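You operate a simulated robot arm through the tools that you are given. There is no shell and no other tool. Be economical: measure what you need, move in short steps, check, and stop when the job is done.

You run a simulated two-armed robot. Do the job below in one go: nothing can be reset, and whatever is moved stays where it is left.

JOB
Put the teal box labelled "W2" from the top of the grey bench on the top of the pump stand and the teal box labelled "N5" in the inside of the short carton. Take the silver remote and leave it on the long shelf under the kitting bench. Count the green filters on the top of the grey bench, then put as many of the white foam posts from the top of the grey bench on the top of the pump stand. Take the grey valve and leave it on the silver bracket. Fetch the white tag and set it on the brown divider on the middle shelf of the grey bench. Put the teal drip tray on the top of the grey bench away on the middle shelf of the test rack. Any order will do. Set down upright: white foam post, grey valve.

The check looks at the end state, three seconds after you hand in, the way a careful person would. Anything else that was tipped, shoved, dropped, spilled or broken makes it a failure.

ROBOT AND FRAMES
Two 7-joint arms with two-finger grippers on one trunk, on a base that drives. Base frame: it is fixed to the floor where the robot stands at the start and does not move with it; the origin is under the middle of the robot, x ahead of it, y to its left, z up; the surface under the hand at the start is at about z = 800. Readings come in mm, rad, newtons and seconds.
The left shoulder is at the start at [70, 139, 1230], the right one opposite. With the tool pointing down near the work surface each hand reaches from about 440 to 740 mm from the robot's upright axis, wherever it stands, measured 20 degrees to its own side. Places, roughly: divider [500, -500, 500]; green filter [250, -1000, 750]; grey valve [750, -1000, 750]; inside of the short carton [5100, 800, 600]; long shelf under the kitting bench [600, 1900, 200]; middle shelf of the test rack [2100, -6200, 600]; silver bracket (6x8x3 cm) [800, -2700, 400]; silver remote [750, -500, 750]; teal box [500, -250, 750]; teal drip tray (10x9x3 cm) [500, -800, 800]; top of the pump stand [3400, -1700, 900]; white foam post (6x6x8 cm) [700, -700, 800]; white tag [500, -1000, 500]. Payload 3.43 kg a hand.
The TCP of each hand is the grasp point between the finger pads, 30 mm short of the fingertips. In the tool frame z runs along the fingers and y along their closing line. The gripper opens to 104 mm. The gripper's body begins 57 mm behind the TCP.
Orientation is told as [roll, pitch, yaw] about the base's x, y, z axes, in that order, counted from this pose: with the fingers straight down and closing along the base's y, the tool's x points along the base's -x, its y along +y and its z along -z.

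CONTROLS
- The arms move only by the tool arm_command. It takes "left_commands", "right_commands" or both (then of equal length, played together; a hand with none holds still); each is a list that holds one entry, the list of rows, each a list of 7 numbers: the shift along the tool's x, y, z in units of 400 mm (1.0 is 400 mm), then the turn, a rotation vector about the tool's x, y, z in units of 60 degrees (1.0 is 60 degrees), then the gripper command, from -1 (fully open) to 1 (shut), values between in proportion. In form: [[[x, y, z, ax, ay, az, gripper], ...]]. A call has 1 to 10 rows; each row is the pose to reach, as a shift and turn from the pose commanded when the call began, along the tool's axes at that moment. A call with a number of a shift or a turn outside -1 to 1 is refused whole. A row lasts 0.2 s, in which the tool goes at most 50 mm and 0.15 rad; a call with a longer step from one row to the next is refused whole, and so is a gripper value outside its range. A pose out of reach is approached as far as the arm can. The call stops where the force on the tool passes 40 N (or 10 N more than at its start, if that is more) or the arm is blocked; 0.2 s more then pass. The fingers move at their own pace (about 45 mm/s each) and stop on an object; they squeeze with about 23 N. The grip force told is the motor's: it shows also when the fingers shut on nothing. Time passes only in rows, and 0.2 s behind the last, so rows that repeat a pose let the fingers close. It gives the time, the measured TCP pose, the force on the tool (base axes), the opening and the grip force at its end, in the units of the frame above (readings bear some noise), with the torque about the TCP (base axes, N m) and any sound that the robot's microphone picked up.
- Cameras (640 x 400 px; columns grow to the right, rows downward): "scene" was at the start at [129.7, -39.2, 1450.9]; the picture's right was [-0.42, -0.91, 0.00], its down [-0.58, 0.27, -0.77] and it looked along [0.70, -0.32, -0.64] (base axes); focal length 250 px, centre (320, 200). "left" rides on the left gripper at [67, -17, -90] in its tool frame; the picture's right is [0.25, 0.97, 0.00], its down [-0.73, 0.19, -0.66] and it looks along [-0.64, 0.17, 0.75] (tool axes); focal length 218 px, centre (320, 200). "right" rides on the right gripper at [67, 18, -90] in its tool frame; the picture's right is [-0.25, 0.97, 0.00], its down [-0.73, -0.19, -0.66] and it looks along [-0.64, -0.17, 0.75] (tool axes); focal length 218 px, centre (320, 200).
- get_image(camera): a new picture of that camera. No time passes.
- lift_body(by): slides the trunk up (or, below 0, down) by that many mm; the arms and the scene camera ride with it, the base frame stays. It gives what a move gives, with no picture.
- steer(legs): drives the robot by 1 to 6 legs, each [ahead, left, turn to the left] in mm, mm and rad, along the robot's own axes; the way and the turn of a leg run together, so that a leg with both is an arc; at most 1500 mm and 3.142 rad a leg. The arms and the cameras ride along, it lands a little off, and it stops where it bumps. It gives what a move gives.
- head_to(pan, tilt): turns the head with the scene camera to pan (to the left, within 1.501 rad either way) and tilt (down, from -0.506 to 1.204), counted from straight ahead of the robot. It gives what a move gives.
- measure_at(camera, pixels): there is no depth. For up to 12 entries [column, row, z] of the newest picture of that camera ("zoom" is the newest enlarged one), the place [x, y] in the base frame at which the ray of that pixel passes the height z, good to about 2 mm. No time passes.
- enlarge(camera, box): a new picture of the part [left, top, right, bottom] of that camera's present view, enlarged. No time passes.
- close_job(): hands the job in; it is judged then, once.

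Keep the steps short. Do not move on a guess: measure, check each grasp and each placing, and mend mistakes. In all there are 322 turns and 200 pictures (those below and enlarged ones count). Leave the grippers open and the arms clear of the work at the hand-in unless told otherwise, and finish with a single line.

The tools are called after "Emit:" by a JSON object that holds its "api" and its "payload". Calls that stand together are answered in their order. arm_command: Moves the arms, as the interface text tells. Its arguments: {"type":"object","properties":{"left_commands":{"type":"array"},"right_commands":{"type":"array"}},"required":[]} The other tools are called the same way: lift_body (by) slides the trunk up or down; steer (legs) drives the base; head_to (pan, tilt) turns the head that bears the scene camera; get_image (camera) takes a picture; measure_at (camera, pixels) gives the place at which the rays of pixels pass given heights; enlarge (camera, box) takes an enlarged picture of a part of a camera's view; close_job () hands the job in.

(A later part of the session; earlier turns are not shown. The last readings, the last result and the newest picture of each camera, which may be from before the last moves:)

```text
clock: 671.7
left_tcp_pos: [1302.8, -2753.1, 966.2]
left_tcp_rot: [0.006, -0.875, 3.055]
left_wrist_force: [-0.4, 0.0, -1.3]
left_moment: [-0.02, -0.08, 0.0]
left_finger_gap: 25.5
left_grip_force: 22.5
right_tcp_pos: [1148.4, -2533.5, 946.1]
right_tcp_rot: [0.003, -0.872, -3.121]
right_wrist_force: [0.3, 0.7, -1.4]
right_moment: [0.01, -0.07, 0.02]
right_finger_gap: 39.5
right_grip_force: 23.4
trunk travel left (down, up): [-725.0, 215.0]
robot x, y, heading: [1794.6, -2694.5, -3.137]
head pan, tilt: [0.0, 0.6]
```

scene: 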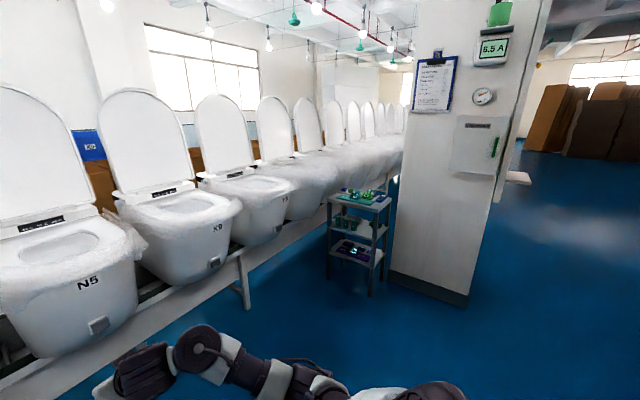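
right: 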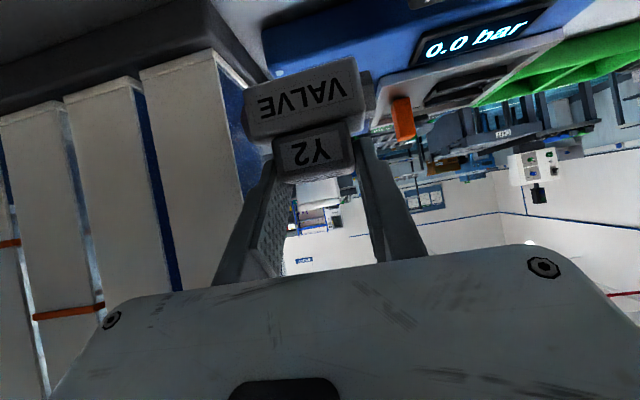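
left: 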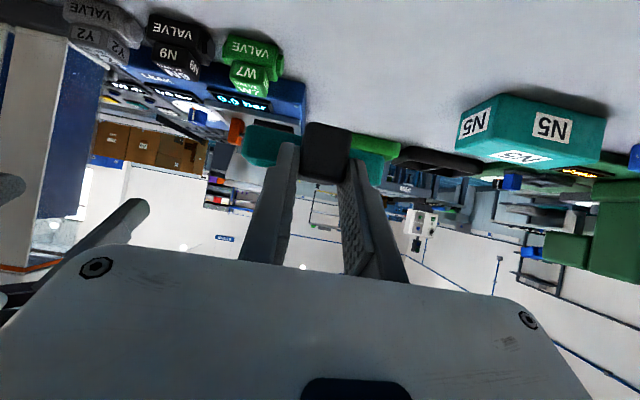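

Emit:
{"api": "lift_body", "payload": {"by": -400}}

Emit:
{"api": "steer", "payload": {"legs": [[0, 60, 0]]}}

Emit:
{"api": "enlarge", "payload": {"camera": "scene", "box": [250, 140, 470, 300]}}

Emit:
{"api": "get_image", "payload": {"camera": "right"}}

```text
clock: 675.5
left_tcp_pos: [1302.8, -2753.3, 565.7]
left_tcp_rot: [0.005, -0.874, 3.054]
left_wrist_force: [0.6, -0.2, -1.1]
left_moment: [0.02, -0.05, 0.0]
left_finger_gap: 25.4
left_grip_force: 22.9
right_tcp_pos: [1149.0, -2532.7, 545.8]
right_tcp_rot: [0.003, -0.871, -3.124]
right_wrist_force: [-0.2, 0.2, -1.7]
right_moment: [0.04, 0.0, -0.02]
right_finger_gap: 39.6
right_grip_force: 22.8
trunk travel left (down, up): [-325.0, 615.0]
robot x, y, heading: [1798.3, -2694.4, -3.137]
head pan, tilt: [0.0, 0.6]
```

```text
clock: 676.5
left_tcp_pos: [1302.6, -2812.7, 565.3]
left_tcp_rot: [0.003, -0.874, 3.054]
left_wrist_force: [0.8, -0.4, -1.2]
left_moment: [0.01, -0.06, -0.02]
left_finger_gap: 25.5
left_grip_force: 22.9
right_tcp_pos: [1149.1, -2593.2, 546.5]
right_tcp_rot: [0.003, -0.873, -3.119]
right_wrist_force: [0.1, 0.1, -1.1]
right_moment: [0.01, 0.01, 0.01]
right_finger_gap: 39.6
right_grip_force: 23.2
trunk travel left (down, up): [-325.0, 615.0]
robot x, y, heading: [1794.8, -2754.7, -3.136]
head pan, tilt: [0.0, 0.6]
```

```text
2.50 times, centred on (360, 220) of scene
```

zoom: 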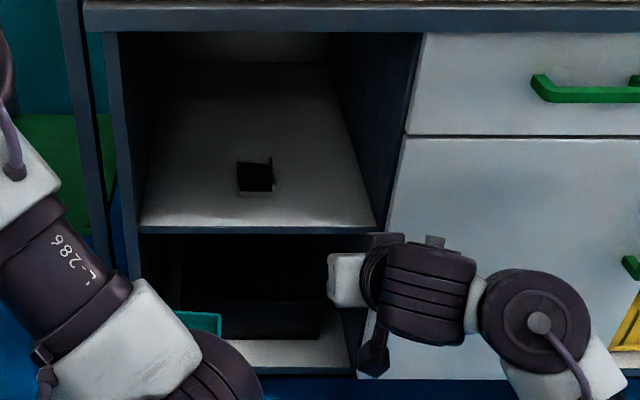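

```text
44 pictures are left
```

right: 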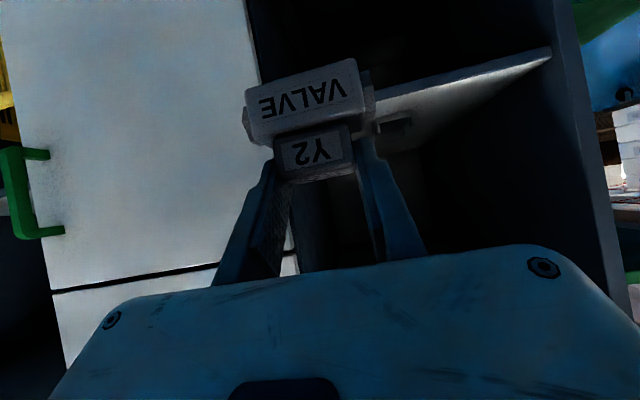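

Emit:
{"api": "enlarge", "payload": {"camera": "scene", "box": [318, 195, 350, 221]}}

Emit:
{"api": "measure_at", "payload": {"camera": "zoom", "pixels": [[320, 200, 430]]}}

```text
15.38 times, centred on (334, 208) of scene
```

zoom: 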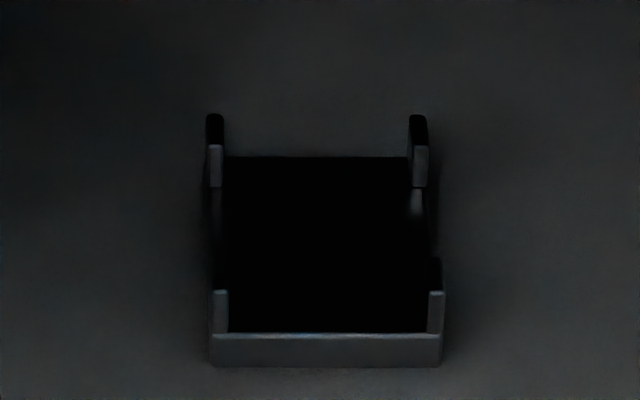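

```text
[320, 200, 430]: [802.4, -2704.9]
```

The valve's base (≈57 mm wide) only fits the bracket (inner ≈53×80 mm) turned by 90°, so I must regrasp it. I use the free spot on the grey bench (far side, about [640, −690]): set it down with the hand yawed +45°, pick it up yawed −45°.

Emit:
{"api": "lift_body", "payload": {"by": 400}}

Emit:
{"api": "steer", "payload": {"legs": [[0, -950, -0.005], [0, -955, 0], [350, 0, 0]]}}

Emit:
{"api": "get_image", "payload": {"camera": "scene"}}

```text
clock: 680.3
left_tcp_pos: [1302.9, -2812.7, 964.9]
left_tcp_rot: [0.006, -0.874, 3.056]
left_wrist_force: [-0.7, 0.3, -1.5]
left_moment: [-0.01, -0.09, -0.04]
left_finger_gap: 25.5
left_grip_force: 22.6
right_tcp_pos: [1149.6, -2592.8, 945.4]
right_tcp_rot: [0.004, -0.871, -3.122]
right_wrist_force: [-0.2, 0.5, -1.0]
right_moment: [0.02, -0.02, 0.01]
right_finger_gap: 39.5
right_grip_force: 22.7
trunk travel left (down, up): [-725.0, 215.0]
robot x, y, heading: [1798.1, -2754.0, -3.136]
head pan, tilt: [0.0, 0.6]
```

```text
clock: 691.7
left_tcp_pos: [949.0, -911.0, 964.9]
left_tcp_rot: [0.004, -0.874, 3.053]
left_wrist_force: [0.1, 0.6, -1.6]
left_moment: [0.0, -0.12, -0.01]
left_finger_gap: 25.3
left_grip_force: 23.3
right_tcp_pos: [794.7, -691.0, 945.8]
right_tcp_rot: [0.003, -0.871, -3.124]
right_wrist_force: [1.2, 0.3, -1.8]
right_moment: [0.0, -0.04, -0.04]
right_finger_gap: 39.6
right_grip_force: 23.0
trunk travel left (down, up): [-725.0, 215.0]
robot x, y, heading: [1441.8, -852.7, -3.141]
head pan, tilt: [0.0, 0.6]
```

```text
42 pictures are left
```

scene: 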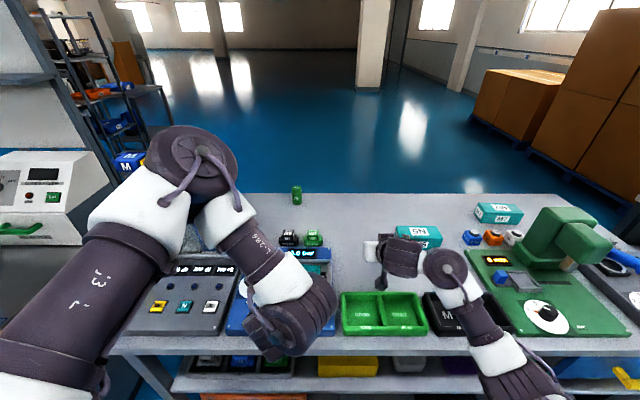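

Emit:
{"api": "arm_command", "payload": {"right_commands": [[[0, 0, 0, -0.096, 0, -0.08, 1], [0, 0, 0, -0.192, 0, -0.16, 1], [0, 0, 0, -0.288, 0, -0.24, 1], [0, 0, 0, -0.384, 0, -0.32, 1], [0, 0, 0, -0.48, 0, -0.4, 1], [0, 0, 0, -0.575, 0, -0.481, 1]]]}}

Emit:
{"api": "steer", "payload": {"legs": [[130, 0, 0]]}}

Emit:
{"api": "get_image", "payload": {"camera": "right"}}

```text
clock: 693.1
left_tcp_pos: [947.5, -912.0, 964.9]
left_tcp_rot: [0.006, -0.873, 3.053]
left_wrist_force: [-0.5, 0.5, -0.8]
left_moment: [0.03, -0.04, -0.01]
left_finger_gap: 25.5
left_grip_force: 22.6
right_tcp_pos: [795.5, -690.7, 945.8]
right_tcp_rot: [0.008, -0.873, -2.339]
right_wrist_force: [-0.2, -0.4, -2.2]
right_moment: [-0.02, -0.02, -0.01]
right_finger_gap: 39.6
right_grip_force: 22.7
trunk travel left (down, up): [-725.0, 215.0]
robot x, y, heading: [1439.1, -855.2, -3.137]
head pan, tilt: [0.0, 0.6]
```

```text
clock: 694.4
left_tcp_pos: [819.5, -913.2, 964.8]
left_tcp_rot: [0.002, -0.876, 3.052]
left_wrist_force: [0.0, -0.9, -1.3]
left_moment: [-0.03, -0.07, -0.01]
left_finger_gap: 25.4
left_grip_force: 23.2
right_tcp_pos: [665.4, -691.3, 947.2]
right_tcp_rot: [0.006, -0.875, -2.341]
right_wrist_force: [0.5, -0.9, -2.0]
right_moment: [0.01, -0.02, 0.01]
right_finger_gap: 39.4
right_grip_force: 22.9
trunk travel left (down, up): [-725.0, 215.0]
robot x, y, heading: [1312.4, -854.0, -3.137]
head pan, tilt: [0.0, 0.6]
```

```text
41 pictures are left
```

right: 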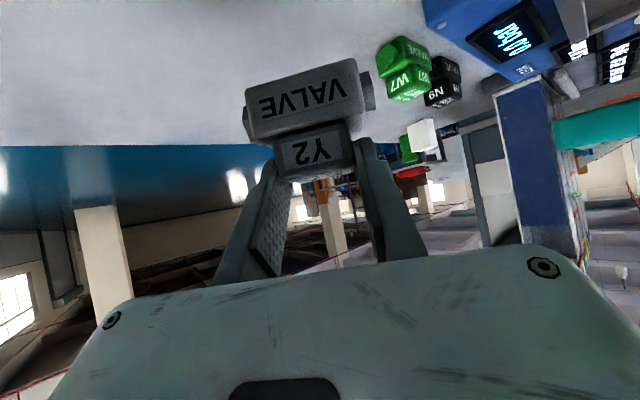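

Emit:
{"api": "steer", "payload": {"legs": [[42, -34, 0]]}}

Emit:
{"api": "arm_command", "payload": {"right_commands": [[[0.05, 0, 0.042, 0, 0, 0, 1], [0.1, 0, 0.084, 0, 0, 0, 1], [0.145, 0, 0.122, 0, 0, 0, 1], [0.155, 0, 0.13, 0, 0, 0, 1]]]}}

```text
clock: 695.3
left_tcp_pos: [781.0, -880.4, 966.6]
left_tcp_rot: [0.003, -0.875, 3.055]
left_wrist_force: [0.0, 0.4, -1.1]
left_moment: [0.02, -0.1, -0.01]
left_finger_gap: 25.2
left_grip_force: 23.6
right_tcp_pos: [625.3, -660.7, 947.0]
right_tcp_rot: [0.002, -0.876, -2.334]
right_wrist_force: [-1.2, 0.3, -1.4]
right_moment: [0.04, -0.01, -0.03]
right_finger_gap: 39.5
right_grip_force: 22.3
trunk travel left (down, up): [-725.0, 215.0]
robot x, y, heading: [1271.5, -824.5, -3.138]
head pan, tilt: [0.0, 0.6]
```

```text
clock: 696.3
left_tcp_pos: [778.7, -879.6, 965.6]
left_tcp_rot: [0.004, -0.877, 3.055]
left_wrist_force: [-0.1, -0.6, -1.5]
left_moment: [0.01, -0.03, -0.03]
left_finger_gap: 25.3
left_grip_force: 23.1
right_tcp_pos: [625.0, -660.7, 865.7]
right_tcp_rot: [0.006, -0.873, -2.338]
right_wrist_force: [0.2, 0.5, -2.0]
right_moment: [0.03, -0.02, 0.02]
right_finger_gap: 39.9
right_grip_force: 22.9
trunk travel left (down, up): [-725.0, 215.0]
robot x, y, heading: [1269.4, -824.4, -3.138]
head pan, tilt: [0.0, 0.6]
```

Emit:
{"api": "arm_command", "payload": {"right_commands": [[[0.005, 0, 0.0042, 0, 0, 0, 1], [0.0096, 0, 0.008, 0, 0, 0, 1], [0.0134, 0, 0.0112, 0, 0, 0, 1]]]}}

```text
clock: 697.1
left_tcp_pos: [779.2, -880.2, 964.5]
left_tcp_rot: [0.004, -0.875, 3.053]
left_wrist_force: [-0.6, -0.2, -0.9]
left_moment: [0.0, -0.05, 0.02]
left_finger_gap: 25.3
left_grip_force: 22.8
right_tcp_pos: [624.8, -659.5, 857.8]
right_tcp_rot: [0.005, -0.875, -2.337]
right_wrist_force: [-0.8, -0.9, 0.3]
right_moment: [0.06, 0.07, 0.0]
right_finger_gap: 39.6
right_grip_force: 23.2
trunk travel left (down, up): [-725.0, 215.0]
robot x, y, heading: [1272.0, -823.8, -3.14]
head pan, tilt: [0.0, 0.6]
```

Touching. I settle 1 mm, open to 60 mm and lift away.

Emit:
{"api": "arm_command", "payload": {"right_commands": [[[0.0019, 0, 0.0016, 0, 0, 0, 1], [0.0019, 0, 0.0016, 0, 0, 0, -0.15], [0.0019, 0, 0.0016, 0, 0, 0, -0.15], [0.0019, 0, 0.0016, 0, 0, 0, -0.15], [-0.048, 0, -0.04, 0, 0, 0, -0.15], [-0.11, 0, -0.092, 0, 0, 0, -0.15], [-0.17, 0, -0.143, 0, 0, 0, -0.15]]]}}

Emit:
{"api": "get_image", "payload": {"camera": "right"}}

```text
clock: 698.7
left_tcp_pos: [777.2, -880.1, 964.6]
left_tcp_rot: [0.003, -0.874, 3.054]
left_wrist_force: [-0.3, 0.0, -0.7]
left_moment: [0.01, -0.08, 0.0]
left_finger_gap: 25.4
left_grip_force: 23.1
right_tcp_pos: [624.6, -659.8, 948.0]
right_tcp_rot: [0.008, -0.874, -2.337]
right_wrist_force: [0.1, 0.0, -0.7]
right_moment: [-0.01, 0.02, 0.0]
right_finger_gap: 60.0
right_grip_force: 0.1
trunk travel left (down, up): [-725.0, 215.0]
robot x, y, heading: [1273.6, -818.5, -3.134]
head pan, tilt: [0.0, 0.6]
```

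```text
40 pictures are left
```

right: 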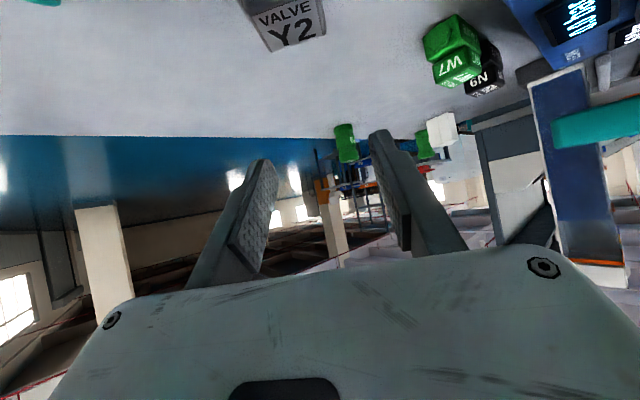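

The valve stands free. With the right hand empty I deliver the tray first: I retract the right hand (back 200 mm, yaw straight) and drive to the test rack.

Emit:
{"api": "arm_command", "payload": {"right_commands": [[[0.018, 0.06, -0.06, 0.096, 0, 0.08, -1], [0.036, 0.12, -0.12, 0.192, 0, 0.16, -1], [0.054, 0.18, -0.181, 0.288, 0, 0.24, -1], [0.072, 0.24, -0.241, 0.384, 0, 0.32, -1], [0.09, 0.3, -0.302, 0.48, 0, 0.4, -1], [0.108, 0.36, -0.362, 0.575, 0, 0.481, -1]]]}}

Emit:
{"api": "steer", "payload": {"legs": [[-500, 0, 0], [0, 1200, 0], [0, 1200, 0], [0, 1050, 0]]}}

Emit:
{"api": "steer", "payload": {"legs": [[0, 0, 1.567]]}}

Emit:
{"api": "get_image", "payload": {"camera": "scene"}}

```text
clock: 700.1
left_tcp_pos: [778.8, -873.8, 967.0]
left_tcp_rot: [0.01, -0.874, 3.048]
left_wrist_force: [-0.5, 0.7, -1.5]
left_moment: [-0.02, -0.11, 0.0]
left_finger_gap: 25.4
left_grip_force: 22.8
right_tcp_pos: [800.1, -580.1, 986.5]
right_tcp_rot: [0.039, -0.88, -3.116]
right_wrist_force: [-0.3, 1.2, -0.1]
right_moment: [-0.01, 0.04, 0.02]
right_finger_gap: 104.0
right_grip_force: 0.0
right hand out of reach, approached as far as the arm can: row 5, 6
trunk travel left (down, up): [-725.0, 215.0]
robot x, y, heading: [1274.6, -823.0, -3.139]
head pan, tilt: [0.0, 0.6]
```

```text
clock: 719.5
left_tcp_pos: [1289.6, -4329.3, 965.0]
left_tcp_rot: [0.004, -0.874, 3.052]
left_wrist_force: [-0.1, 0.0, -1.8]
left_moment: [0.01, -0.08, -0.04]
left_finger_gap: 25.4
left_grip_force: 23.4
right_tcp_pos: [1309.9, -4035.4, 987.1]
right_tcp_rot: [0.034, -0.876, -3.113]
right_wrist_force: [0.0, -0.3, 0.3]
right_moment: [0.02, -0.01, 0.01]
right_finger_gap: 103.9
right_grip_force: 0.0
trunk travel left (down, up): [-725.0, 215.0]
robot x, y, heading: [1782.6, -4274.0, -3.14]
head pan, tilt: [0.0, 0.6]
```

```text
clock: 723.7
left_tcp_pos: [1835.8, -4767.6, 965.6]
left_tcp_rot: [0.003, -0.874, -1.67]
left_wrist_force: [-0.6, 0.5, -1.3]
left_moment: [0.05, -0.01, -0.01]
left_finger_gap: 25.5
left_grip_force: 22.7
right_tcp_pos: [1541.5, -4743.7, 986.3]
right_tcp_rot: [0.032, -0.876, -1.553]
right_wrist_force: [0.2, -0.1, 0.5]
right_moment: [-0.01, -0.05, 0.01]
right_finger_gap: 104.0
right_grip_force: 0.2
trunk travel left (down, up): [-725.0, 215.0]
robot x, y, heading: [1784.9, -4275.9, -1.574]
head pan, tilt: [0.0, 0.6]
```

```text
39 pictures are left
```

scene: 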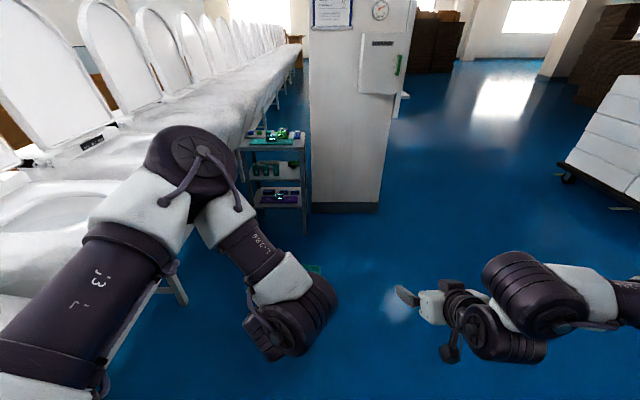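

Emit:
{"api": "measure_at", "payload": {"camera": "scene", "pixels": [[245, 130, 800], [180, 305, 0], [302, 229, 0], [250, 206, 0], [303, 150, 810], [240, 150, 810], [303, 180, 560], [243, 178, 560], [225, 145, 700], [140, 190, 700]]}}

Emit:
{"api": "enlarge", "payload": {"camera": "scene", "box": [225, 110, 325, 240]}}

```text
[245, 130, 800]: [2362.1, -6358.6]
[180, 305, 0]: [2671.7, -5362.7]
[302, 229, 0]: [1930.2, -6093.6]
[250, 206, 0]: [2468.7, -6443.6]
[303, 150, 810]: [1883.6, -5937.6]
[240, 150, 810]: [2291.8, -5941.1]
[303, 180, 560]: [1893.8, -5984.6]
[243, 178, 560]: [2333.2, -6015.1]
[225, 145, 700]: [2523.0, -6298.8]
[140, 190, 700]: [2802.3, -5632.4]
```

```text
3.08 times, centred on (275, 175) of scene
```

zoom: 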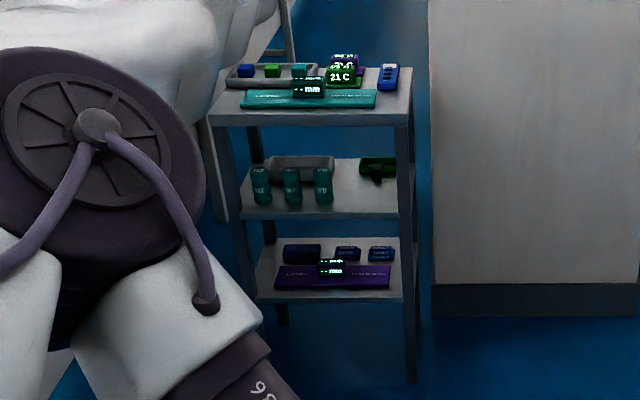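

Free area on the middle shelf is front-right (x≈1900–2050). I line up with heading −1.475 so the tray is square, 170 mm short of the goal, then lower.

Emit:
{"api": "steer", "payload": {"legs": [[1120, 83, 0], [0, 0, 0.099]]}}

Emit:
{"api": "lift_body", "payload": {"by": -350}}

Emit:
{"api": "head_to", "payload": {"pan": 0.1, "tilt": 0.5}}

Emit:
{"api": "get_image", "payload": {"camera": "scene"}}

```text
clock: 730.0
left_tcp_pos: [1960.9, -5893.1, 966.0]
left_tcp_rot: [0.004, -0.876, -1.57]
left_wrist_force: [-0.7, -0.9, -0.5]
left_moment: [0.07, 0.01, -0.02]
left_finger_gap: 25.3
left_grip_force: 23.0
right_tcp_pos: [1665.4, -5899.0, 986.3]
right_tcp_rot: [0.032, -0.874, -1.452]
right_wrist_force: [-0.4, 0.5, 1.1]
right_moment: [0.02, -0.02, 0.02]
right_finger_gap: 104.0
right_grip_force: 0.1
trunk travel left (down, up): [-725.0, 215.0]
robot x, y, heading: [1858.9, -5407.9, -1.478]
head pan, tilt: [0.0, 0.6]
```

```text
clock: 733.4
left_tcp_pos: [1961.8, -5892.8, 616.0]
left_tcp_rot: [0.004, -0.875, -1.57]
left_wrist_force: [0.2, -0.5, -1.5]
left_moment: [0.04, -0.01, 0.0]
left_finger_gap: 25.5
left_grip_force: 23.0
right_tcp_pos: [1666.2, -5899.5, 636.1]
right_tcp_rot: [0.031, -0.876, -1.45]
right_wrist_force: [0.6, -0.3, -0.4]
right_moment: [0.02, 0.01, 0.02]
right_finger_gap: 104.1
right_grip_force: 0.0
trunk travel left (down, up): [-375.0, 565.0]
robot x, y, heading: [1861.6, -5404.3, -1.471]
head pan, tilt: [0.0, 0.6]
```

```text
clock: 734.1
left_tcp_pos: [1961.3, -5893.3, 615.1]
left_tcp_rot: [0.004, -0.873, -1.567]
left_wrist_force: [-0.4, -0.7, -1.3]
left_moment: [0.09, -0.02, 0.02]
left_finger_gap: 25.4
left_grip_force: 23.0
right_tcp_pos: [1667.1, -5898.7, 635.8]
right_tcp_rot: [0.032, -0.877, -1.451]
right_wrist_force: [0.2, -0.6, 0.2]
right_moment: [-0.02, 0.02, -0.02]
right_finger_gap: 103.8
right_grip_force: 0.0
trunk travel left (down, up): [-375.0, 565.0]
robot x, y, heading: [1860.9, -5406.0, -1.474]
head pan, tilt: [0.099, 0.499]
```

```text
37 pictures are left
```

scene: 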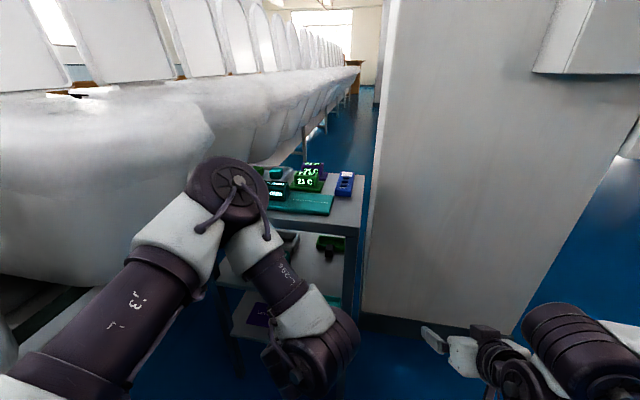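

The elbow would come close above the rack's top; I raise the trunk 100 mm and lower the hand by the arm instead.

Emit:
{"api": "lift_body", "payload": {"by": 110}}

Emit:
{"api": "arm_command", "payload": {"left_commands": [[[0.05, 0, 0.042, 0, 0, 0, 1], [0.1, 0, 0.083, 0, 0, 0, 1], [0.15, 0, 0.125, 0, 0, 0, 1], [0.2, 0, 0.167, 0, 0, 0, 1], [0.212, 0, 0.176, 0, 0, 0, 1]]]}}

Emit:
{"api": "get_image", "payload": {"camera": "scene"}}

Emit:
{"api": "get_image", "payload": {"camera": "left"}}

```text
clock: 735.5
left_tcp_pos: [1960.7, -5894.4, 724.9]
left_tcp_rot: [0.003, -0.876, -1.568]
left_wrist_force: [0.4, 0.0, -1.8]
left_moment: [0.04, -0.04, -0.03]
left_finger_gap: 25.5
left_grip_force: 22.9
right_tcp_pos: [1667.3, -5899.9, 746.2]
right_tcp_rot: [0.034, -0.875, -1.451]
right_wrist_force: [-0.1, 0.5, -0.5]
right_moment: [0.01, 0.0, 0.02]
right_finger_gap: 104.0
right_grip_force: 0.0
trunk travel left (down, up): [-485.0, 455.0]
robot x, y, heading: [1858.1, -5407.6, -1.48]
head pan, tilt: [0.099, 0.499]
```

```text
clock: 736.7
left_tcp_pos: [1963.0, -5891.9, 615.2]
left_tcp_rot: [0.003, -0.874, -1.569]
left_wrist_force: [-0.7, 0.8, -0.7]
left_moment: [0.06, -0.02, 0.03]
left_finger_gap: 25.4
left_grip_force: 23.2
right_tcp_pos: [1666.5, -5900.0, 746.7]
right_tcp_rot: [0.033, -0.875, -1.449]
right_wrist_force: [-0.9, 0.4, 0.2]
right_moment: [0.0, 0.01, 0.0]
right_finger_gap: 104.1
right_grip_force: 0.1
trunk travel left (down, up): [-485.0, 455.0]
robot x, y, heading: [1859.0, -5408.1, -1.475]
head pan, tilt: [0.099, 0.499]
```

```text
36 pictures are left
```

scene: 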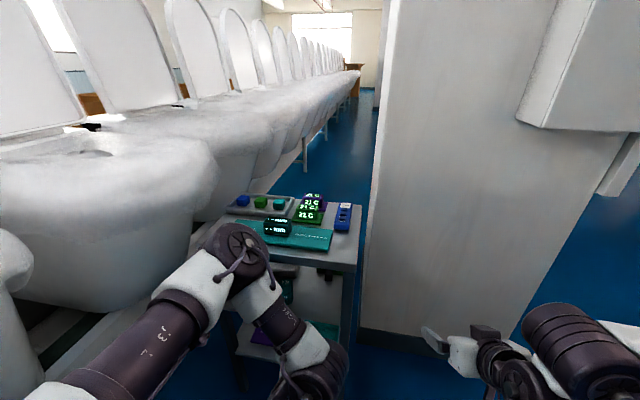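

```text
35 pictures are left
```

left: 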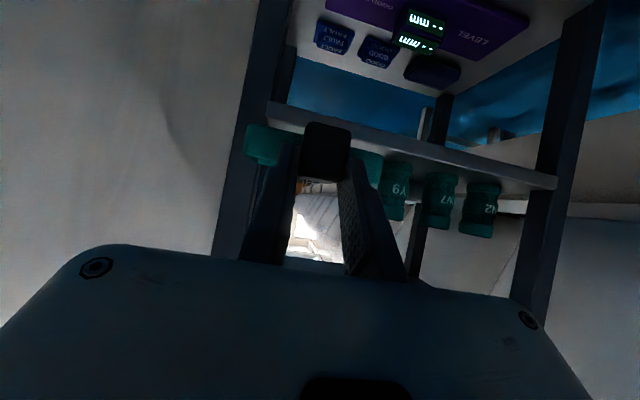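

Emit:
{"api": "steer", "payload": {"legs": [[105, -8, 0]]}}

Emit:
{"api": "enlarge", "payload": {"camera": "scene", "box": [180, 170, 400, 330]}}

Emit:
{"api": "get_image", "payload": {"camera": "left"}}

```text
clock: 737.7
left_tcp_pos: [1965.3, -5943.4, 609.7]
left_tcp_rot: [0.015, -0.847, -1.584]
left_wrist_force: [-1.8, 7.0, -3.4]
left_moment: [0.35, -0.07, -0.42]
left_finger_gap: 25.5
left_grip_force: 22.7
right_tcp_pos: [1668.0, -5958.5, 746.0]
right_tcp_rot: [0.031, -0.876, -1.45]
right_wrist_force: [0.3, -0.3, 0.1]
right_moment: [0.02, -0.01, 0.0]
right_finger_gap: 104.0
right_grip_force: 0.1
trunk travel left (down, up): [-485.0, 455.0]
robot x, y, heading: [1859.1, -5467.6, -1.478]
head pan, tilt: [0.099, 0.499]
stopped in leg 1: the force on the tool passed its limit at 105 N (the readings are from after the stop); the commanded pose is now the measured one
```

```text
2.50 times, centred on (290, 250) of scene
```

zoom: 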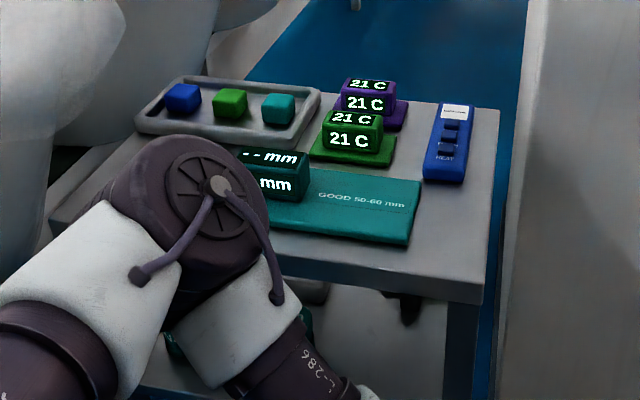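

```text
33 pictures are left
```

left: 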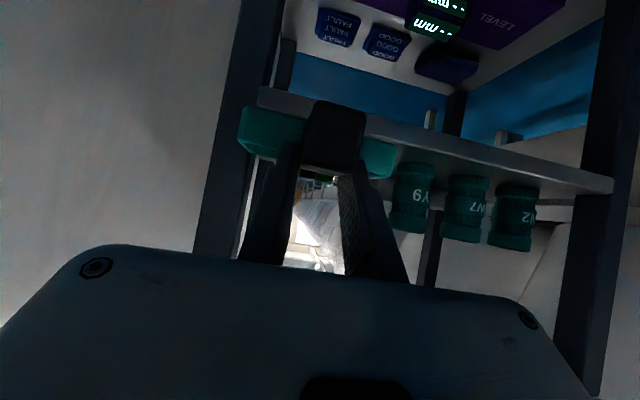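

The tray's far edge met the shelf front: the shelf is higher (≈600) than I thought. I back off, then raise and extend the arm forward.

Emit:
{"api": "steer", "payload": {"legs": [[-150, 0, 0]]}}

Emit:
{"api": "arm_command", "payload": {"left_commands": [[[-0.08, 0, 0.05, 0, -0.027, 0, 1], [-0.16, 0, 0.1, 0, -0.027, 0, 1], [-0.245, 0, 0.16, 0, -0.027, 0, 1], [-0.3275, 0, 0.215, 0, -0.027, 0, 1]]]}}

Emit:
{"api": "get_image", "payload": {"camera": "left"}}

Emit:
{"api": "get_image", "payload": {"camera": "scene"}}

```text
clock: 739.1
left_tcp_pos: [1949.9, -5794.8, 610.6]
left_tcp_rot: [0.014, -0.853, -1.586]
left_wrist_force: [0.5, 0.0, -0.3]
left_moment: [0.05, -0.02, 0.0]
left_finger_gap: 25.3
left_grip_force: 23.0
right_tcp_pos: [1652.5, -5807.9, 747.0]
right_tcp_rot: [0.03, -0.876, -1.451]
right_wrist_force: [-0.5, 0.6, -0.3]
right_moment: [-0.01, -0.02, -0.01]
right_finger_gap: 104.1
right_grip_force: 0.1
trunk travel left (down, up): [-485.0, 455.0]
robot x, y, heading: [1846.8, -5318.1, -1.472]
head pan, tilt: [0.099, 0.499]
```

```text
clock: 740.1
left_tcp_pos: [1931.7, -5922.7, 662.0]
left_tcp_rot: [0.019, -0.884, -1.581]
left_wrist_force: [1.0, -0.1, -2.0]
left_moment: [0.04, 0.02, 0.02]
left_finger_gap: 25.2
left_grip_force: 22.8
left hand out of reach, approached as far as the arm can: row 3, 4
right_tcp_pos: [1653.8, -5808.6, 746.2]
right_tcp_rot: [0.033, -0.876, -1.449]
right_wrist_force: [-0.3, -0.2, 0.1]
right_moment: [0.01, 0.04, -0.04]
right_finger_gap: 104.1
right_grip_force: 0.0
trunk travel left (down, up): [-485.0, 455.0]
robot x, y, heading: [1846.6, -5318.4, -1.474]
head pan, tilt: [0.099, 0.499]
```

```text
32 pictures are left
```

left: 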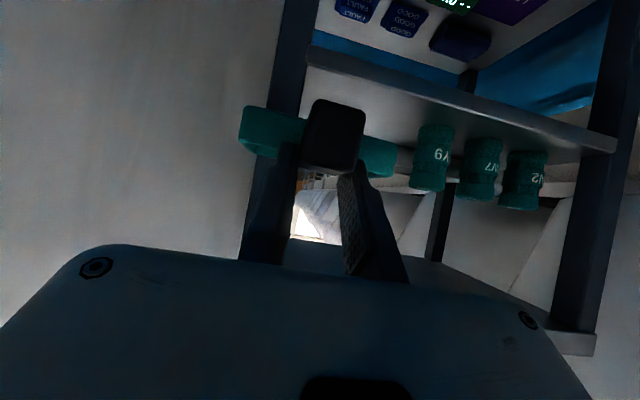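

```text
31 pictures are left
```

scene: 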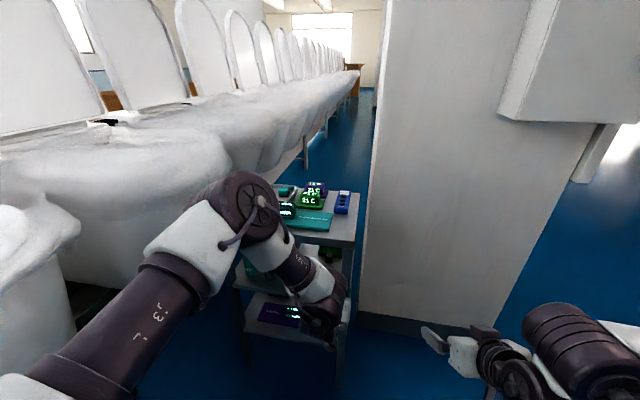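

Emit:
{"api": "steer", "payload": {"legs": [[0, 33, 0], [90, 0, 0]]}}

Emit:
{"api": "get_image", "payload": {"camera": "left"}}

```text
clock: 741.4
left_tcp_pos: [1965.1, -5944.8, 654.7]
left_tcp_rot: [0.022, -0.859, -1.594]
left_wrist_force: [-0.5, 5.9, -3.3]
left_moment: [0.27, -0.07, -0.38]
left_finger_gap: 25.4
left_grip_force: 23.7
right_tcp_pos: [1689.2, -5839.1, 745.9]
right_tcp_rot: [0.031, -0.874, -1.451]
right_wrist_force: [0.2, -0.8, -0.9]
right_moment: [0.03, 0.01, -0.05]
right_finger_gap: 104.1
right_grip_force: 0.1
trunk travel left (down, up): [-485.0, 455.0]
robot x, y, heading: [1882.4, -5349.6, -1.477]
head pan, tilt: [0.099, 0.499]
stopped in leg 2: the force on the tool passed its limit at 70 N (the readings are from after the stop); the commanded pose is now the measured one
```

```text
30 pictures are left
```

left: 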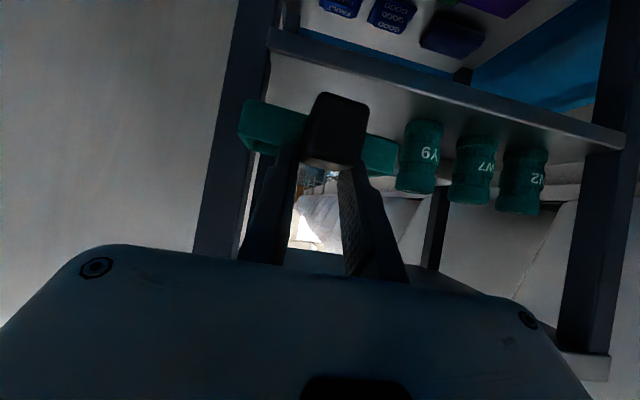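

Emit:
{"api": "measure_at", "payload": {"camera": "left", "pixels": [[403, 125, 600], [443, 130, 600], [272, 45, 600], [275, 30, 580], [620, 140, 600], [268, 55, 600], [403, 125, 590]]}}

```text
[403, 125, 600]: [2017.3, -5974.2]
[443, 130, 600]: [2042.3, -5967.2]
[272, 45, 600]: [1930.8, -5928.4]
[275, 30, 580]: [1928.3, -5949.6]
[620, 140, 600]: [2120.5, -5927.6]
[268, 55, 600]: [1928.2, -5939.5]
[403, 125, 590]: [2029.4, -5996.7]
```

Both stops were against the rack's right leg (inner face x≈1910); the shelf is at z≈550 and cylinder Y9 starts at x≈2077. I back off, shift 40 mm to +x, and lower to hover height.

Emit:
{"api": "steer", "payload": {"legs": [[-70, 0, 0], [0, 42, 0]]}}

Emit:
{"api": "arm_command", "payload": {"left_commands": [[[0.03, 0, 0.025, -0.017, -0.013, -0.014, 1], [0.06, 0, 0.05, -0.017, -0.013, -0.014, 1], [0.08, 0, 0.067, -0.017, -0.013, -0.014, 1]]]}}

Emit:
{"api": "get_image", "payload": {"camera": "left"}}

```text
clock: 742.9
left_tcp_pos: [1999.0, -5872.1, 656.8]
left_tcp_rot: [0.023, -0.863, -1.594]
left_wrist_force: [0.8, 0.4, -1.4]
left_moment: [0.05, 0.0, -0.04]
left_finger_gap: 25.4
left_grip_force: 23.1
right_tcp_pos: [1722.5, -5764.8, 746.7]
right_tcp_rot: [0.03, -0.876, -1.45]
right_wrist_force: [0.4, 0.3, 0.5]
right_moment: [0.04, 0.01, -0.03]
right_finger_gap: 104.0
right_grip_force: 0.1
trunk travel left (down, up): [-485.0, 455.0]
robot x, y, heading: [1915.7, -5270.6, -1.477]
head pan, tilt: [0.099, 0.499]
```

```text
clock: 743.7
left_tcp_pos: [1997.4, -5869.5, 617.0]
left_tcp_rot: [0.027, -0.879, -1.565]
left_wrist_force: [-1.0, -1.5, -0.7]
left_moment: [0.03, 0.01, 0.0]
left_finger_gap: 25.5
left_grip_force: 22.5
left hand out of reach, approached as far as the arm can: row 3
right_tcp_pos: [1721.5, -5764.4, 744.6]
right_tcp_rot: [0.03, -0.875, -1.451]
right_wrist_force: [-0.7, 0.8, 0.0]
right_moment: [-0.05, -0.02, -0.03]
right_finger_gap: 103.9
right_grip_force: 0.0
trunk travel left (down, up): [-485.0, 455.0]
robot x, y, heading: [1915.6, -5269.1, -1.478]
head pan, tilt: [0.099, 0.499]
```

```text
29 pictures are left
```

left: 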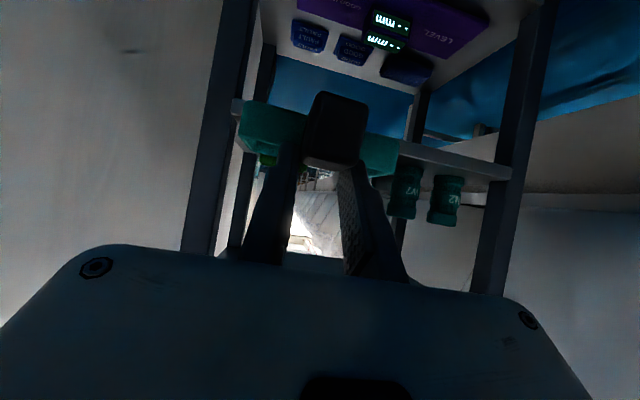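

Emit:
{"api": "steer", "payload": {"legs": [[100, -9, 0], [77, -7, 0]]}}

Emit:
{"api": "get_image", "payload": {"camera": "left"}}

```text
clock: 745.5
left_tcp_pos: [1999.3, -6046.3, 615.6]
left_tcp_rot: [0.026, -0.876, -1.565]
left_wrist_force: [-0.3, 0.0, -1.6]
left_moment: [0.01, 0.02, 0.01]
left_finger_gap: 25.3
left_grip_force: 22.7
right_tcp_pos: [1723.7, -5943.1, 744.4]
right_tcp_rot: [0.033, -0.876, -1.451]
right_wrist_force: [-0.1, -0.1, -1.4]
right_moment: [0.04, -0.01, -0.01]
right_finger_gap: 104.0
right_grip_force: 0.0
trunk travel left (down, up): [-485.0, 455.0]
robot x, y, heading: [1916.3, -5449.1, -1.476]
head pan, tilt: [0.099, 0.499]
```

```text
28 pictures are left
```

left: 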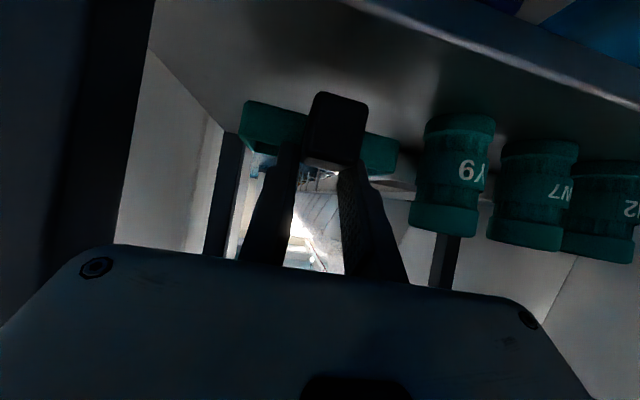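

The tray is inside without contact. I lower it in steps.

Emit:
{"api": "arm_command", "payload": {"left_commands": [[[0.0115, 0, 0.0097, 0, 0, 0, 1], [0.023, 0, 0.0193, 0, 0, 0, 1], [0.0345, 0, 0.029, 0, 0, 0, 1]]]}}

Emit:
{"api": "arm_command", "payload": {"left_commands": [[[0.0077, 0, 0.0064, 0, 0, 0, 1], [0.0153, 0, 0.0129, 0, 0, 0, 1]]]}}

```text
clock: 746.3
left_tcp_pos: [1996.5, -6042.3, 601.6]
left_tcp_rot: [0.029, -0.877, -1.563]
left_wrist_force: [-0.3, 0.2, -1.5]
left_moment: [0.07, 0.0, -0.04]
left_finger_gap: 25.5
left_grip_force: 23.3
left hand out of reach, approached as far as the arm can: row 2, 3
right_tcp_pos: [1723.5, -5941.9, 746.7]
right_tcp_rot: [0.029, -0.874, -1.452]
right_wrist_force: [0.0, 0.0, 0.2]
right_moment: [0.02, 0.01, -0.01]
right_finger_gap: 104.3
right_grip_force: 0.1
trunk travel left (down, up): [-485.0, 455.0]
robot x, y, heading: [1922.5, -5452.2, -1.478]
head pan, tilt: [0.099, 0.499]
```

```text
clock: 746.9
left_tcp_pos: [1994.1, -6039.5, 595.5]
left_tcp_rot: [0.028, -0.879, -1.561]
left_wrist_force: [0.3, 0.2, -1.5]
left_moment: [0.06, 0.01, 0.01]
left_finger_gap: 25.5
left_grip_force: 23.2
left hand out of reach, approached as far as the arm can: row 2
right_tcp_pos: [1723.3, -5942.9, 746.3]
right_tcp_rot: [0.033, -0.875, -1.453]
right_wrist_force: [-0.5, -0.1, -0.3]
right_moment: [0.0, 0.02, -0.01]
right_finger_gap: 104.0
right_grip_force: 0.1
trunk travel left (down, up): [-485.0, 455.0]
robot x, y, heading: [1921.1, -5451.1, -1.48]
head pan, tilt: [0.099, 0.499]
```

The arm is at its reach limit, so I use the base and trunk for the last millimetres.

Emit:
{"api": "steer", "payload": {"legs": [[9, 0, 0]]}}

Emit:
{"api": "lift_body", "payload": {"by": -6}}

Emit:
{"api": "lift_body", "payload": {"by": -4}}

```text
clock: 747.7
left_tcp_pos: [1995.2, -6049.0, 594.8]
left_tcp_rot: [0.027, -0.878, -1.563]
left_wrist_force: [-0.5, 0.7, -1.2]
left_moment: [0.04, 0.0, -0.02]
left_finger_gap: 25.2
left_grip_force: 23.3
right_tcp_pos: [1722.7, -5950.4, 745.7]
right_tcp_rot: [0.032, -0.875, -1.452]
right_wrist_force: [-0.7, -0.1, 0.8]
right_moment: [-0.02, 0.03, 0.0]
right_finger_gap: 103.7
right_grip_force: 0.2
trunk travel left (down, up): [-485.0, 455.0]
robot x, y, heading: [1916.7, -5458.3, -1.476]
head pan, tilt: [0.099, 0.499]
```

```text
clock: 748.2
left_tcp_pos: [1996.4, -6048.6, 592.0]
left_tcp_rot: [0.029, -0.883, -1.56]
left_wrist_force: [2.2, 2.6, 10.3]
left_moment: [-0.53, 0.09, 0.01]
left_finger_gap: 25.5
left_grip_force: 23.1
right_tcp_pos: [1723.6, -5949.5, 741.8]
right_tcp_rot: [0.032, -0.876, -1.451]
right_wrist_force: [0.0, -0.2, -0.2]
right_moment: [-0.01, 0.02, 0.0]
right_finger_gap: 103.9
right_grip_force: 0.1
trunk travel left (down, up): [-479.0, 461.0]
robot x, y, heading: [1919.4, -5463.1, -1.476]
head pan, tilt: [0.099, 0.499]
```

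```text
clock: 748.8
left_tcp_pos: [1995.0, -6048.4, 590.6]
left_tcp_rot: [0.027, -0.891, -1.562]
left_wrist_force: [4.1, 3.3, 35.4]
left_moment: [-0.43, 0.2, -0.14]
left_finger_gap: 25.5
left_grip_force: 23.1
right_tcp_pos: [1723.9, -5947.5, 738.3]
right_tcp_rot: [0.031, -0.881, -1.451]
right_wrist_force: [-1.2, 0.3, -0.1]
right_moment: [0.01, 0.0, 0.02]
right_finger_gap: 104.1
right_grip_force: 0.0
trunk travel left (down, up): [-475.0, 465.0]
robot x, y, heading: [1918.1, -5460.4, -1.474]
head pan, tilt: [0.099, 0.499]
```

Emit:
{"api": "lift_body", "payload": {"by": 3}}

Emit:
{"api": "arm_command", "payload": {"left_commands": [[[0, 0, 0, 0, 0, 0, -0.1], [0, 0, 0, 0, 0, 0, -0.1], [0, 0, 0, 0, 0, 0, -0.1], [0, 0, 0, 0, 0, 0, -0.1]]]}}

Emit:
{"api": "lift_body", "payload": {"by": 35}}

Emit:
{"api": "steer", "payload": {"legs": [[-150, 0, 0]]}}

Emit:
{"api": "get_image", "payload": {"camera": "left"}}

```text
clock: 749.3
left_tcp_pos: [1995.5, -6048.3, 590.1]
left_tcp_rot: [0.028, -0.883, -1.562]
left_wrist_force: [2.9, -4.4, 24.2]
left_moment: [-0.57, 0.26, -0.07]
left_finger_gap: 25.4
left_grip_force: 22.5
right_tcp_pos: [1723.0, -5949.9, 741.2]
right_tcp_rot: [0.031, -0.879, -1.452]
right_wrist_force: [-0.1, 0.0, -0.5]
right_moment: [0.05, 0.03, -0.02]
right_finger_gap: 103.7
right_grip_force: 0.2
trunk travel left (down, up): [-478.0, 462.0]
robot x, y, heading: [1921.2, -5458.0, -1.481]
head pan, tilt: [0.099, 0.499]
```

```text
clock: 750.3
left_tcp_pos: [1995.6, -6049.2, 587.5]
left_tcp_rot: [0.026, -0.876, -1.56]
left_wrist_force: [0.5, 0.2, 0.0]
left_moment: [0.01, -0.02, -0.02]
left_finger_gap: 57.1
left_grip_force: 0.0
right_tcp_pos: [1724.0, -5951.6, 738.8]
right_tcp_rot: [0.032, -0.874, -1.453]
right_wrist_force: [-1.0, -0.2, -0.5]
right_moment: [-0.02, -0.02, -0.01]
right_finger_gap: 104.1
right_grip_force: 0.0
trunk travel left (down, up): [-478.0, 462.0]
robot x, y, heading: [1918.3, -5458.4, -1.479]
head pan, tilt: [0.099, 0.499]
```

```text
clock: 751.1
left_tcp_pos: [1994.2, -6048.8, 623.0]
left_tcp_rot: [0.027, -0.878, -1.563]
left_wrist_force: [0.6, 0.8, -0.7]
left_moment: [0.03, 0.01, 0.01]
left_finger_gap: 57.1
left_grip_force: 0.1
right_tcp_pos: [1724.2, -5950.5, 773.8]
right_tcp_rot: [0.031, -0.875, -1.452]
right_wrist_force: [0.3, 0.6, 0.1]
right_moment: [0.0, -0.03, 0.03]
right_finger_gap: 103.8
right_grip_force: 0.2
trunk travel left (down, up): [-513.0, 427.0]
robot x, y, heading: [1919.9, -5456.7, -1.476]
head pan, tilt: [0.099, 0.499]
```

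```text
clock: 752.4
left_tcp_pos: [1981.0, -5900.7, 622.8]
left_tcp_rot: [0.027, -0.879, -1.563]
left_wrist_force: [0.7, 0.1, 0.4]
left_moment: [0.0, -0.03, 0.0]
left_finger_gap: 57.2
left_grip_force: 0.0
right_tcp_pos: [1710.7, -5802.9, 774.3]
right_tcp_rot: [0.031, -0.877, -1.452]
right_wrist_force: [0.5, -0.1, 0.3]
right_moment: [0.02, 0.0, 0.02]
right_finger_gap: 104.3
right_grip_force: 0.1
trunk travel left (down, up): [-513.0, 427.0]
robot x, y, heading: [1906.2, -5309.5, -1.472]
head pan, tilt: [0.099, 0.499]
```

```text
27 pictures are left
```

left: 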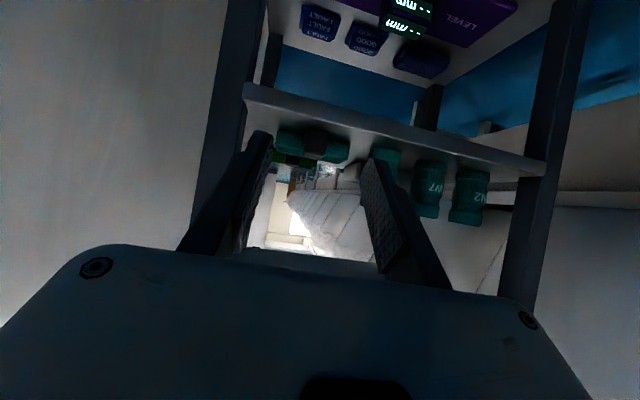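

The tray rests on the rack's middle shelf. I raise the trunk, back out, and return the left hand to its downward pose (yaw 90°) for N5.

Emit:
{"api": "lift_body", "payload": {"by": 212}}

Emit:
{"api": "steer", "payload": {"legs": [[-900, 0, 0], [0, 0, -1.67]]}}

Emit:
{"api": "arm_command", "payload": {"left_commands": [[[0, 0, -0.03, 0, 0.12, 0, -1], [0, 0, -0.06, 0, 0.24, 0, -1], [0, 0, -0.09, 0, 0.36, 0, -1], [0, 0, -0.12, 0, 0.48, 0, -1], [0, 0, -0.15, 0, 0.6, 0, -1], [0, 0, -0.18, 0, 0.72, 0, -1], [0, 0, -0.2, 0, 0.838, 0, -1]]]}}

Emit:
{"api": "arm_command", "payload": {"left_commands": [[[0, 0, 0, 0, 0, -0.12, -1], [0, 0, 0, 0, 0, -0.24, -1], [0, 0, 0, 0, 0, -0.36, -1], [0, 0, 0, 0, 0, -0.48, -1], [0, 0, 0, 0, 0, -0.6, -1], [0, 0, 0, 0, 0, -0.72, -1], [0, 0, 0, 0, 0, -0.84, -1], [0, 0, 0, 0, 0, -0.96, -1]]]}}

```text
clock: 754.7
left_tcp_pos: [1981.1, -5901.8, 835.2]
left_tcp_rot: [0.029, -0.876, -1.562]
left_wrist_force: [-1.0, 1.1, -0.2]
left_moment: [0.03, -0.02, -0.02]
left_finger_gap: 57.3
left_grip_force: 0.1
right_tcp_pos: [1710.3, -5803.1, 985.4]
right_tcp_rot: [0.032, -0.874, -1.452]
right_wrist_force: [0.6, -0.1, 1.2]
right_moment: [-0.02, -0.02, -0.02]
right_finger_gap: 104.0
right_grip_force: 0.0
trunk travel left (down, up): [-725.0, 215.0]
robot x, y, heading: [1903.9, -5312.9, -1.472]
head pan, tilt: [0.099, 0.499]
```

```text
clock: 763.5
left_tcp_pos: [1226.4, -4430.7, 834.8]
left_tcp_rot: [0.027, -0.877, 3.052]
left_wrist_force: [0.0, -0.1, -0.9]
left_moment: [0.03, 0.0, -0.01]
left_finger_gap: 57.2
left_grip_force: 0.1
right_tcp_pos: [1350.7, -4168.5, 986.3]
right_tcp_rot: [0.033, -0.873, -3.121]
right_wrist_force: [0.6, 0.0, -0.7]
right_moment: [0.01, 0.02, 0.02]
right_finger_gap: 103.9
right_grip_force: 0.0
trunk travel left (down, up): [-725.0, 215.0]
robot x, y, heading: [1819.8, -4409.9, 3.14]
head pan, tilt: [0.099, 0.499]
```

```text
clock: 765.1
left_tcp_pos: [1317.3, -4415.1, 896.3]
left_tcp_rot: [0.021, 0.0, 3.081]
left_wrist_force: [0.1, 0.1, 0.6]
left_moment: [-0.01, 0.0, 0.0]
left_finger_gap: 104.0
left_grip_force: 0.0
left hand out of reach, approached as far as the arm can: row 4, 5, 6, 7
right_tcp_pos: [1350.8, -4169.0, 986.7]
right_tcp_rot: [0.032, -0.874, -3.122]
right_wrist_force: [0.0, -0.3, -0.3]
right_moment: [0.0, -0.02, -0.01]
right_finger_gap: 103.9
right_grip_force: 0.0
trunk travel left (down, up): [-725.0, 215.0]
robot x, y, heading: [1822.6, -4409.5, 3.14]
head pan, tilt: [0.099, 0.499]
```

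```text
clock: 766.9
left_tcp_pos: [1318.1, -4416.3, 895.5]
left_tcp_rot: [0.01, -0.013, -2.202]
left_wrist_force: [0.0, -0.1, -0.2]
left_moment: [0.03, 0.0, -0.01]
left_finger_gap: 104.0
left_grip_force: 0.1
right_tcp_pos: [1350.2, -4170.6, 985.3]
right_tcp_rot: [0.031, -0.874, -3.12]
right_wrist_force: [0.0, 0.3, 0.5]
right_moment: [0.01, -0.02, 0.02]
right_finger_gap: 104.2
right_grip_force: 0.1
trunk travel left (down, up): [-725.0, 215.0]
robot x, y, heading: [1820.1, -4411.5, 3.137]
head pan, tilt: [0.099, 0.499]
```

Emit:
{"api": "arm_command", "payload": {"left_commands": [[[-0.057, 0.042, -0.07, 0, 0, -0.1, -1], [-0.114, 0.083, -0.14, 0, 0, -0.2, -1], [-0.171, 0.125, -0.21, 0, 0, -0.3, -1], [-0.228, 0.167, -0.28, 0, 0, -0.4, -1], [-0.286, 0.208, -0.35, 0, 0, -0.5, -1], [-0.343, 0.25, -0.425, 0, 0, -0.6, -1]]]}}

Emit:
{"api": "steer", "payload": {"legs": [[0, -1200, 0], [0, -1200, 0], [0, -1150, 0]]}}

```text
clock: 768.3
left_tcp_pos: [1318.3, -4583.1, 1068.4]
left_tcp_rot: [-0.002, -0.018, -1.575]
left_wrist_force: [-0.7, -0.8, 0.0]
left_moment: [0.01, 0.01, 0.05]
left_finger_gap: 103.9
left_grip_force: 0.0
right_tcp_pos: [1350.7, -4170.9, 986.9]
right_tcp_rot: [0.031, -0.876, -3.117]
right_wrist_force: [0.4, -0.1, -0.5]
right_moment: [0.04, 0.03, 0.0]
right_finger_gap: 104.2
right_grip_force: 0.1
trunk travel left (down, up): [-725.0, 215.0]
robot x, y, heading: [1816.8, -4413.6, 3.137]
head pan, tilt: [0.099, 0.499]
```

```text
clock: 785.4
left_tcp_pos: [1309.1, -1057.5, 1069.2]
left_tcp_rot: [-0.002, -0.017, -1.568]
left_wrist_force: [0.6, 0.1, -0.1]
left_moment: [0.0, 0.02, 0.02]
left_finger_gap: 103.9
left_grip_force: 0.1
right_tcp_pos: [1335.9, -644.9, 985.2]
right_tcp_rot: [0.032, -0.873, -3.112]
right_wrist_force: [-0.5, -0.8, 0.6]
right_moment: [0.0, 0.0, -0.02]
right_finger_gap: 104.1
right_grip_force: 0.0
trunk travel left (down, up): [-725.0, 215.0]
robot x, y, heading: [1809.5, -883.8, -3.14]
head pan, tilt: [0.099, 0.499]
```

Emit:
{"api": "arm_command", "payload": {"right_commands": [[[0, 0, 0, 0.1, 0, 0.082, -1], [0, 0, 0, 0.2, 0, 0.164, -1], [0, 0, 0, 0.3, 0, 0.246, -1], [0, 0, 0, 0.4, 0, 0.328, -1], [0, 0, 0, 0.5, 0, 0.41, -1], [0, 0, 0, 0.583, 0, 0.487, -0.15]]]}}

Emit:
{"api": "steer", "payload": {"legs": [[430, 0, 0]]}}

Emit:
{"api": "get_image", "payload": {"camera": "right"}}

```text
clock: 786.8
left_tcp_pos: [1312.3, -1054.5, 1070.6]
left_tcp_rot: [-0.009, -0.02, -1.569]
left_wrist_force: [1.1, -0.2, 0.4]
left_moment: [-0.01, 0.05, 0.0]
left_finger_gap: 104.0
left_grip_force: 0.1
right_tcp_pos: [1250.8, -530.6, 856.3]
right_tcp_rot: [0.04, -0.864, 2.392]
right_wrist_force: [0.8, 0.3, 0.2]
right_moment: [-0.07, 0.01, 0.06]
right_finger_gap: 69.5
right_grip_force: 0.3
right hand out of reach, approached as far as the arm can: row 1, 2, 3, 4, 5, 6
trunk travel left (down, up): [-725.0, 215.0]
robot x, y, heading: [1811.0, -883.6, -3.138]
head pan, tilt: [0.099, 0.499]
```

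```text
clock: 788.6
left_tcp_pos: [1068.3, -1059.1, 1068.2]
left_tcp_rot: [-0.002, -0.015, -1.568]
left_wrist_force: [-0.2, -0.9, -0.6]
left_moment: [0.05, -0.04, -0.02]
left_finger_gap: 103.9
left_grip_force: 0.0
right_tcp_pos: [1008.7, -536.6, 855.2]
right_tcp_rot: [0.025, -0.86, 2.411]
right_wrist_force: [11.5, 5.9, 8.2]
right_moment: [0.04, 0.06, -0.11]
right_finger_gap: 50.4
right_grip_force: 0.1
trunk travel left (down, up): [-725.0, 215.0]
robot x, y, heading: [1570.6, -885.8, -3.136]
head pan, tilt: [0.099, 0.499]
stopped in leg 1: the force on the tool passed its limit at 71 N (the readings are from after the stop); the commanded pose is now the measured one
```

```text
26 pictures are left
```

right: 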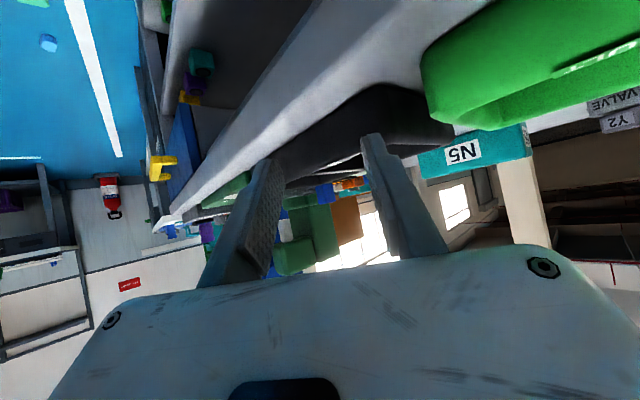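

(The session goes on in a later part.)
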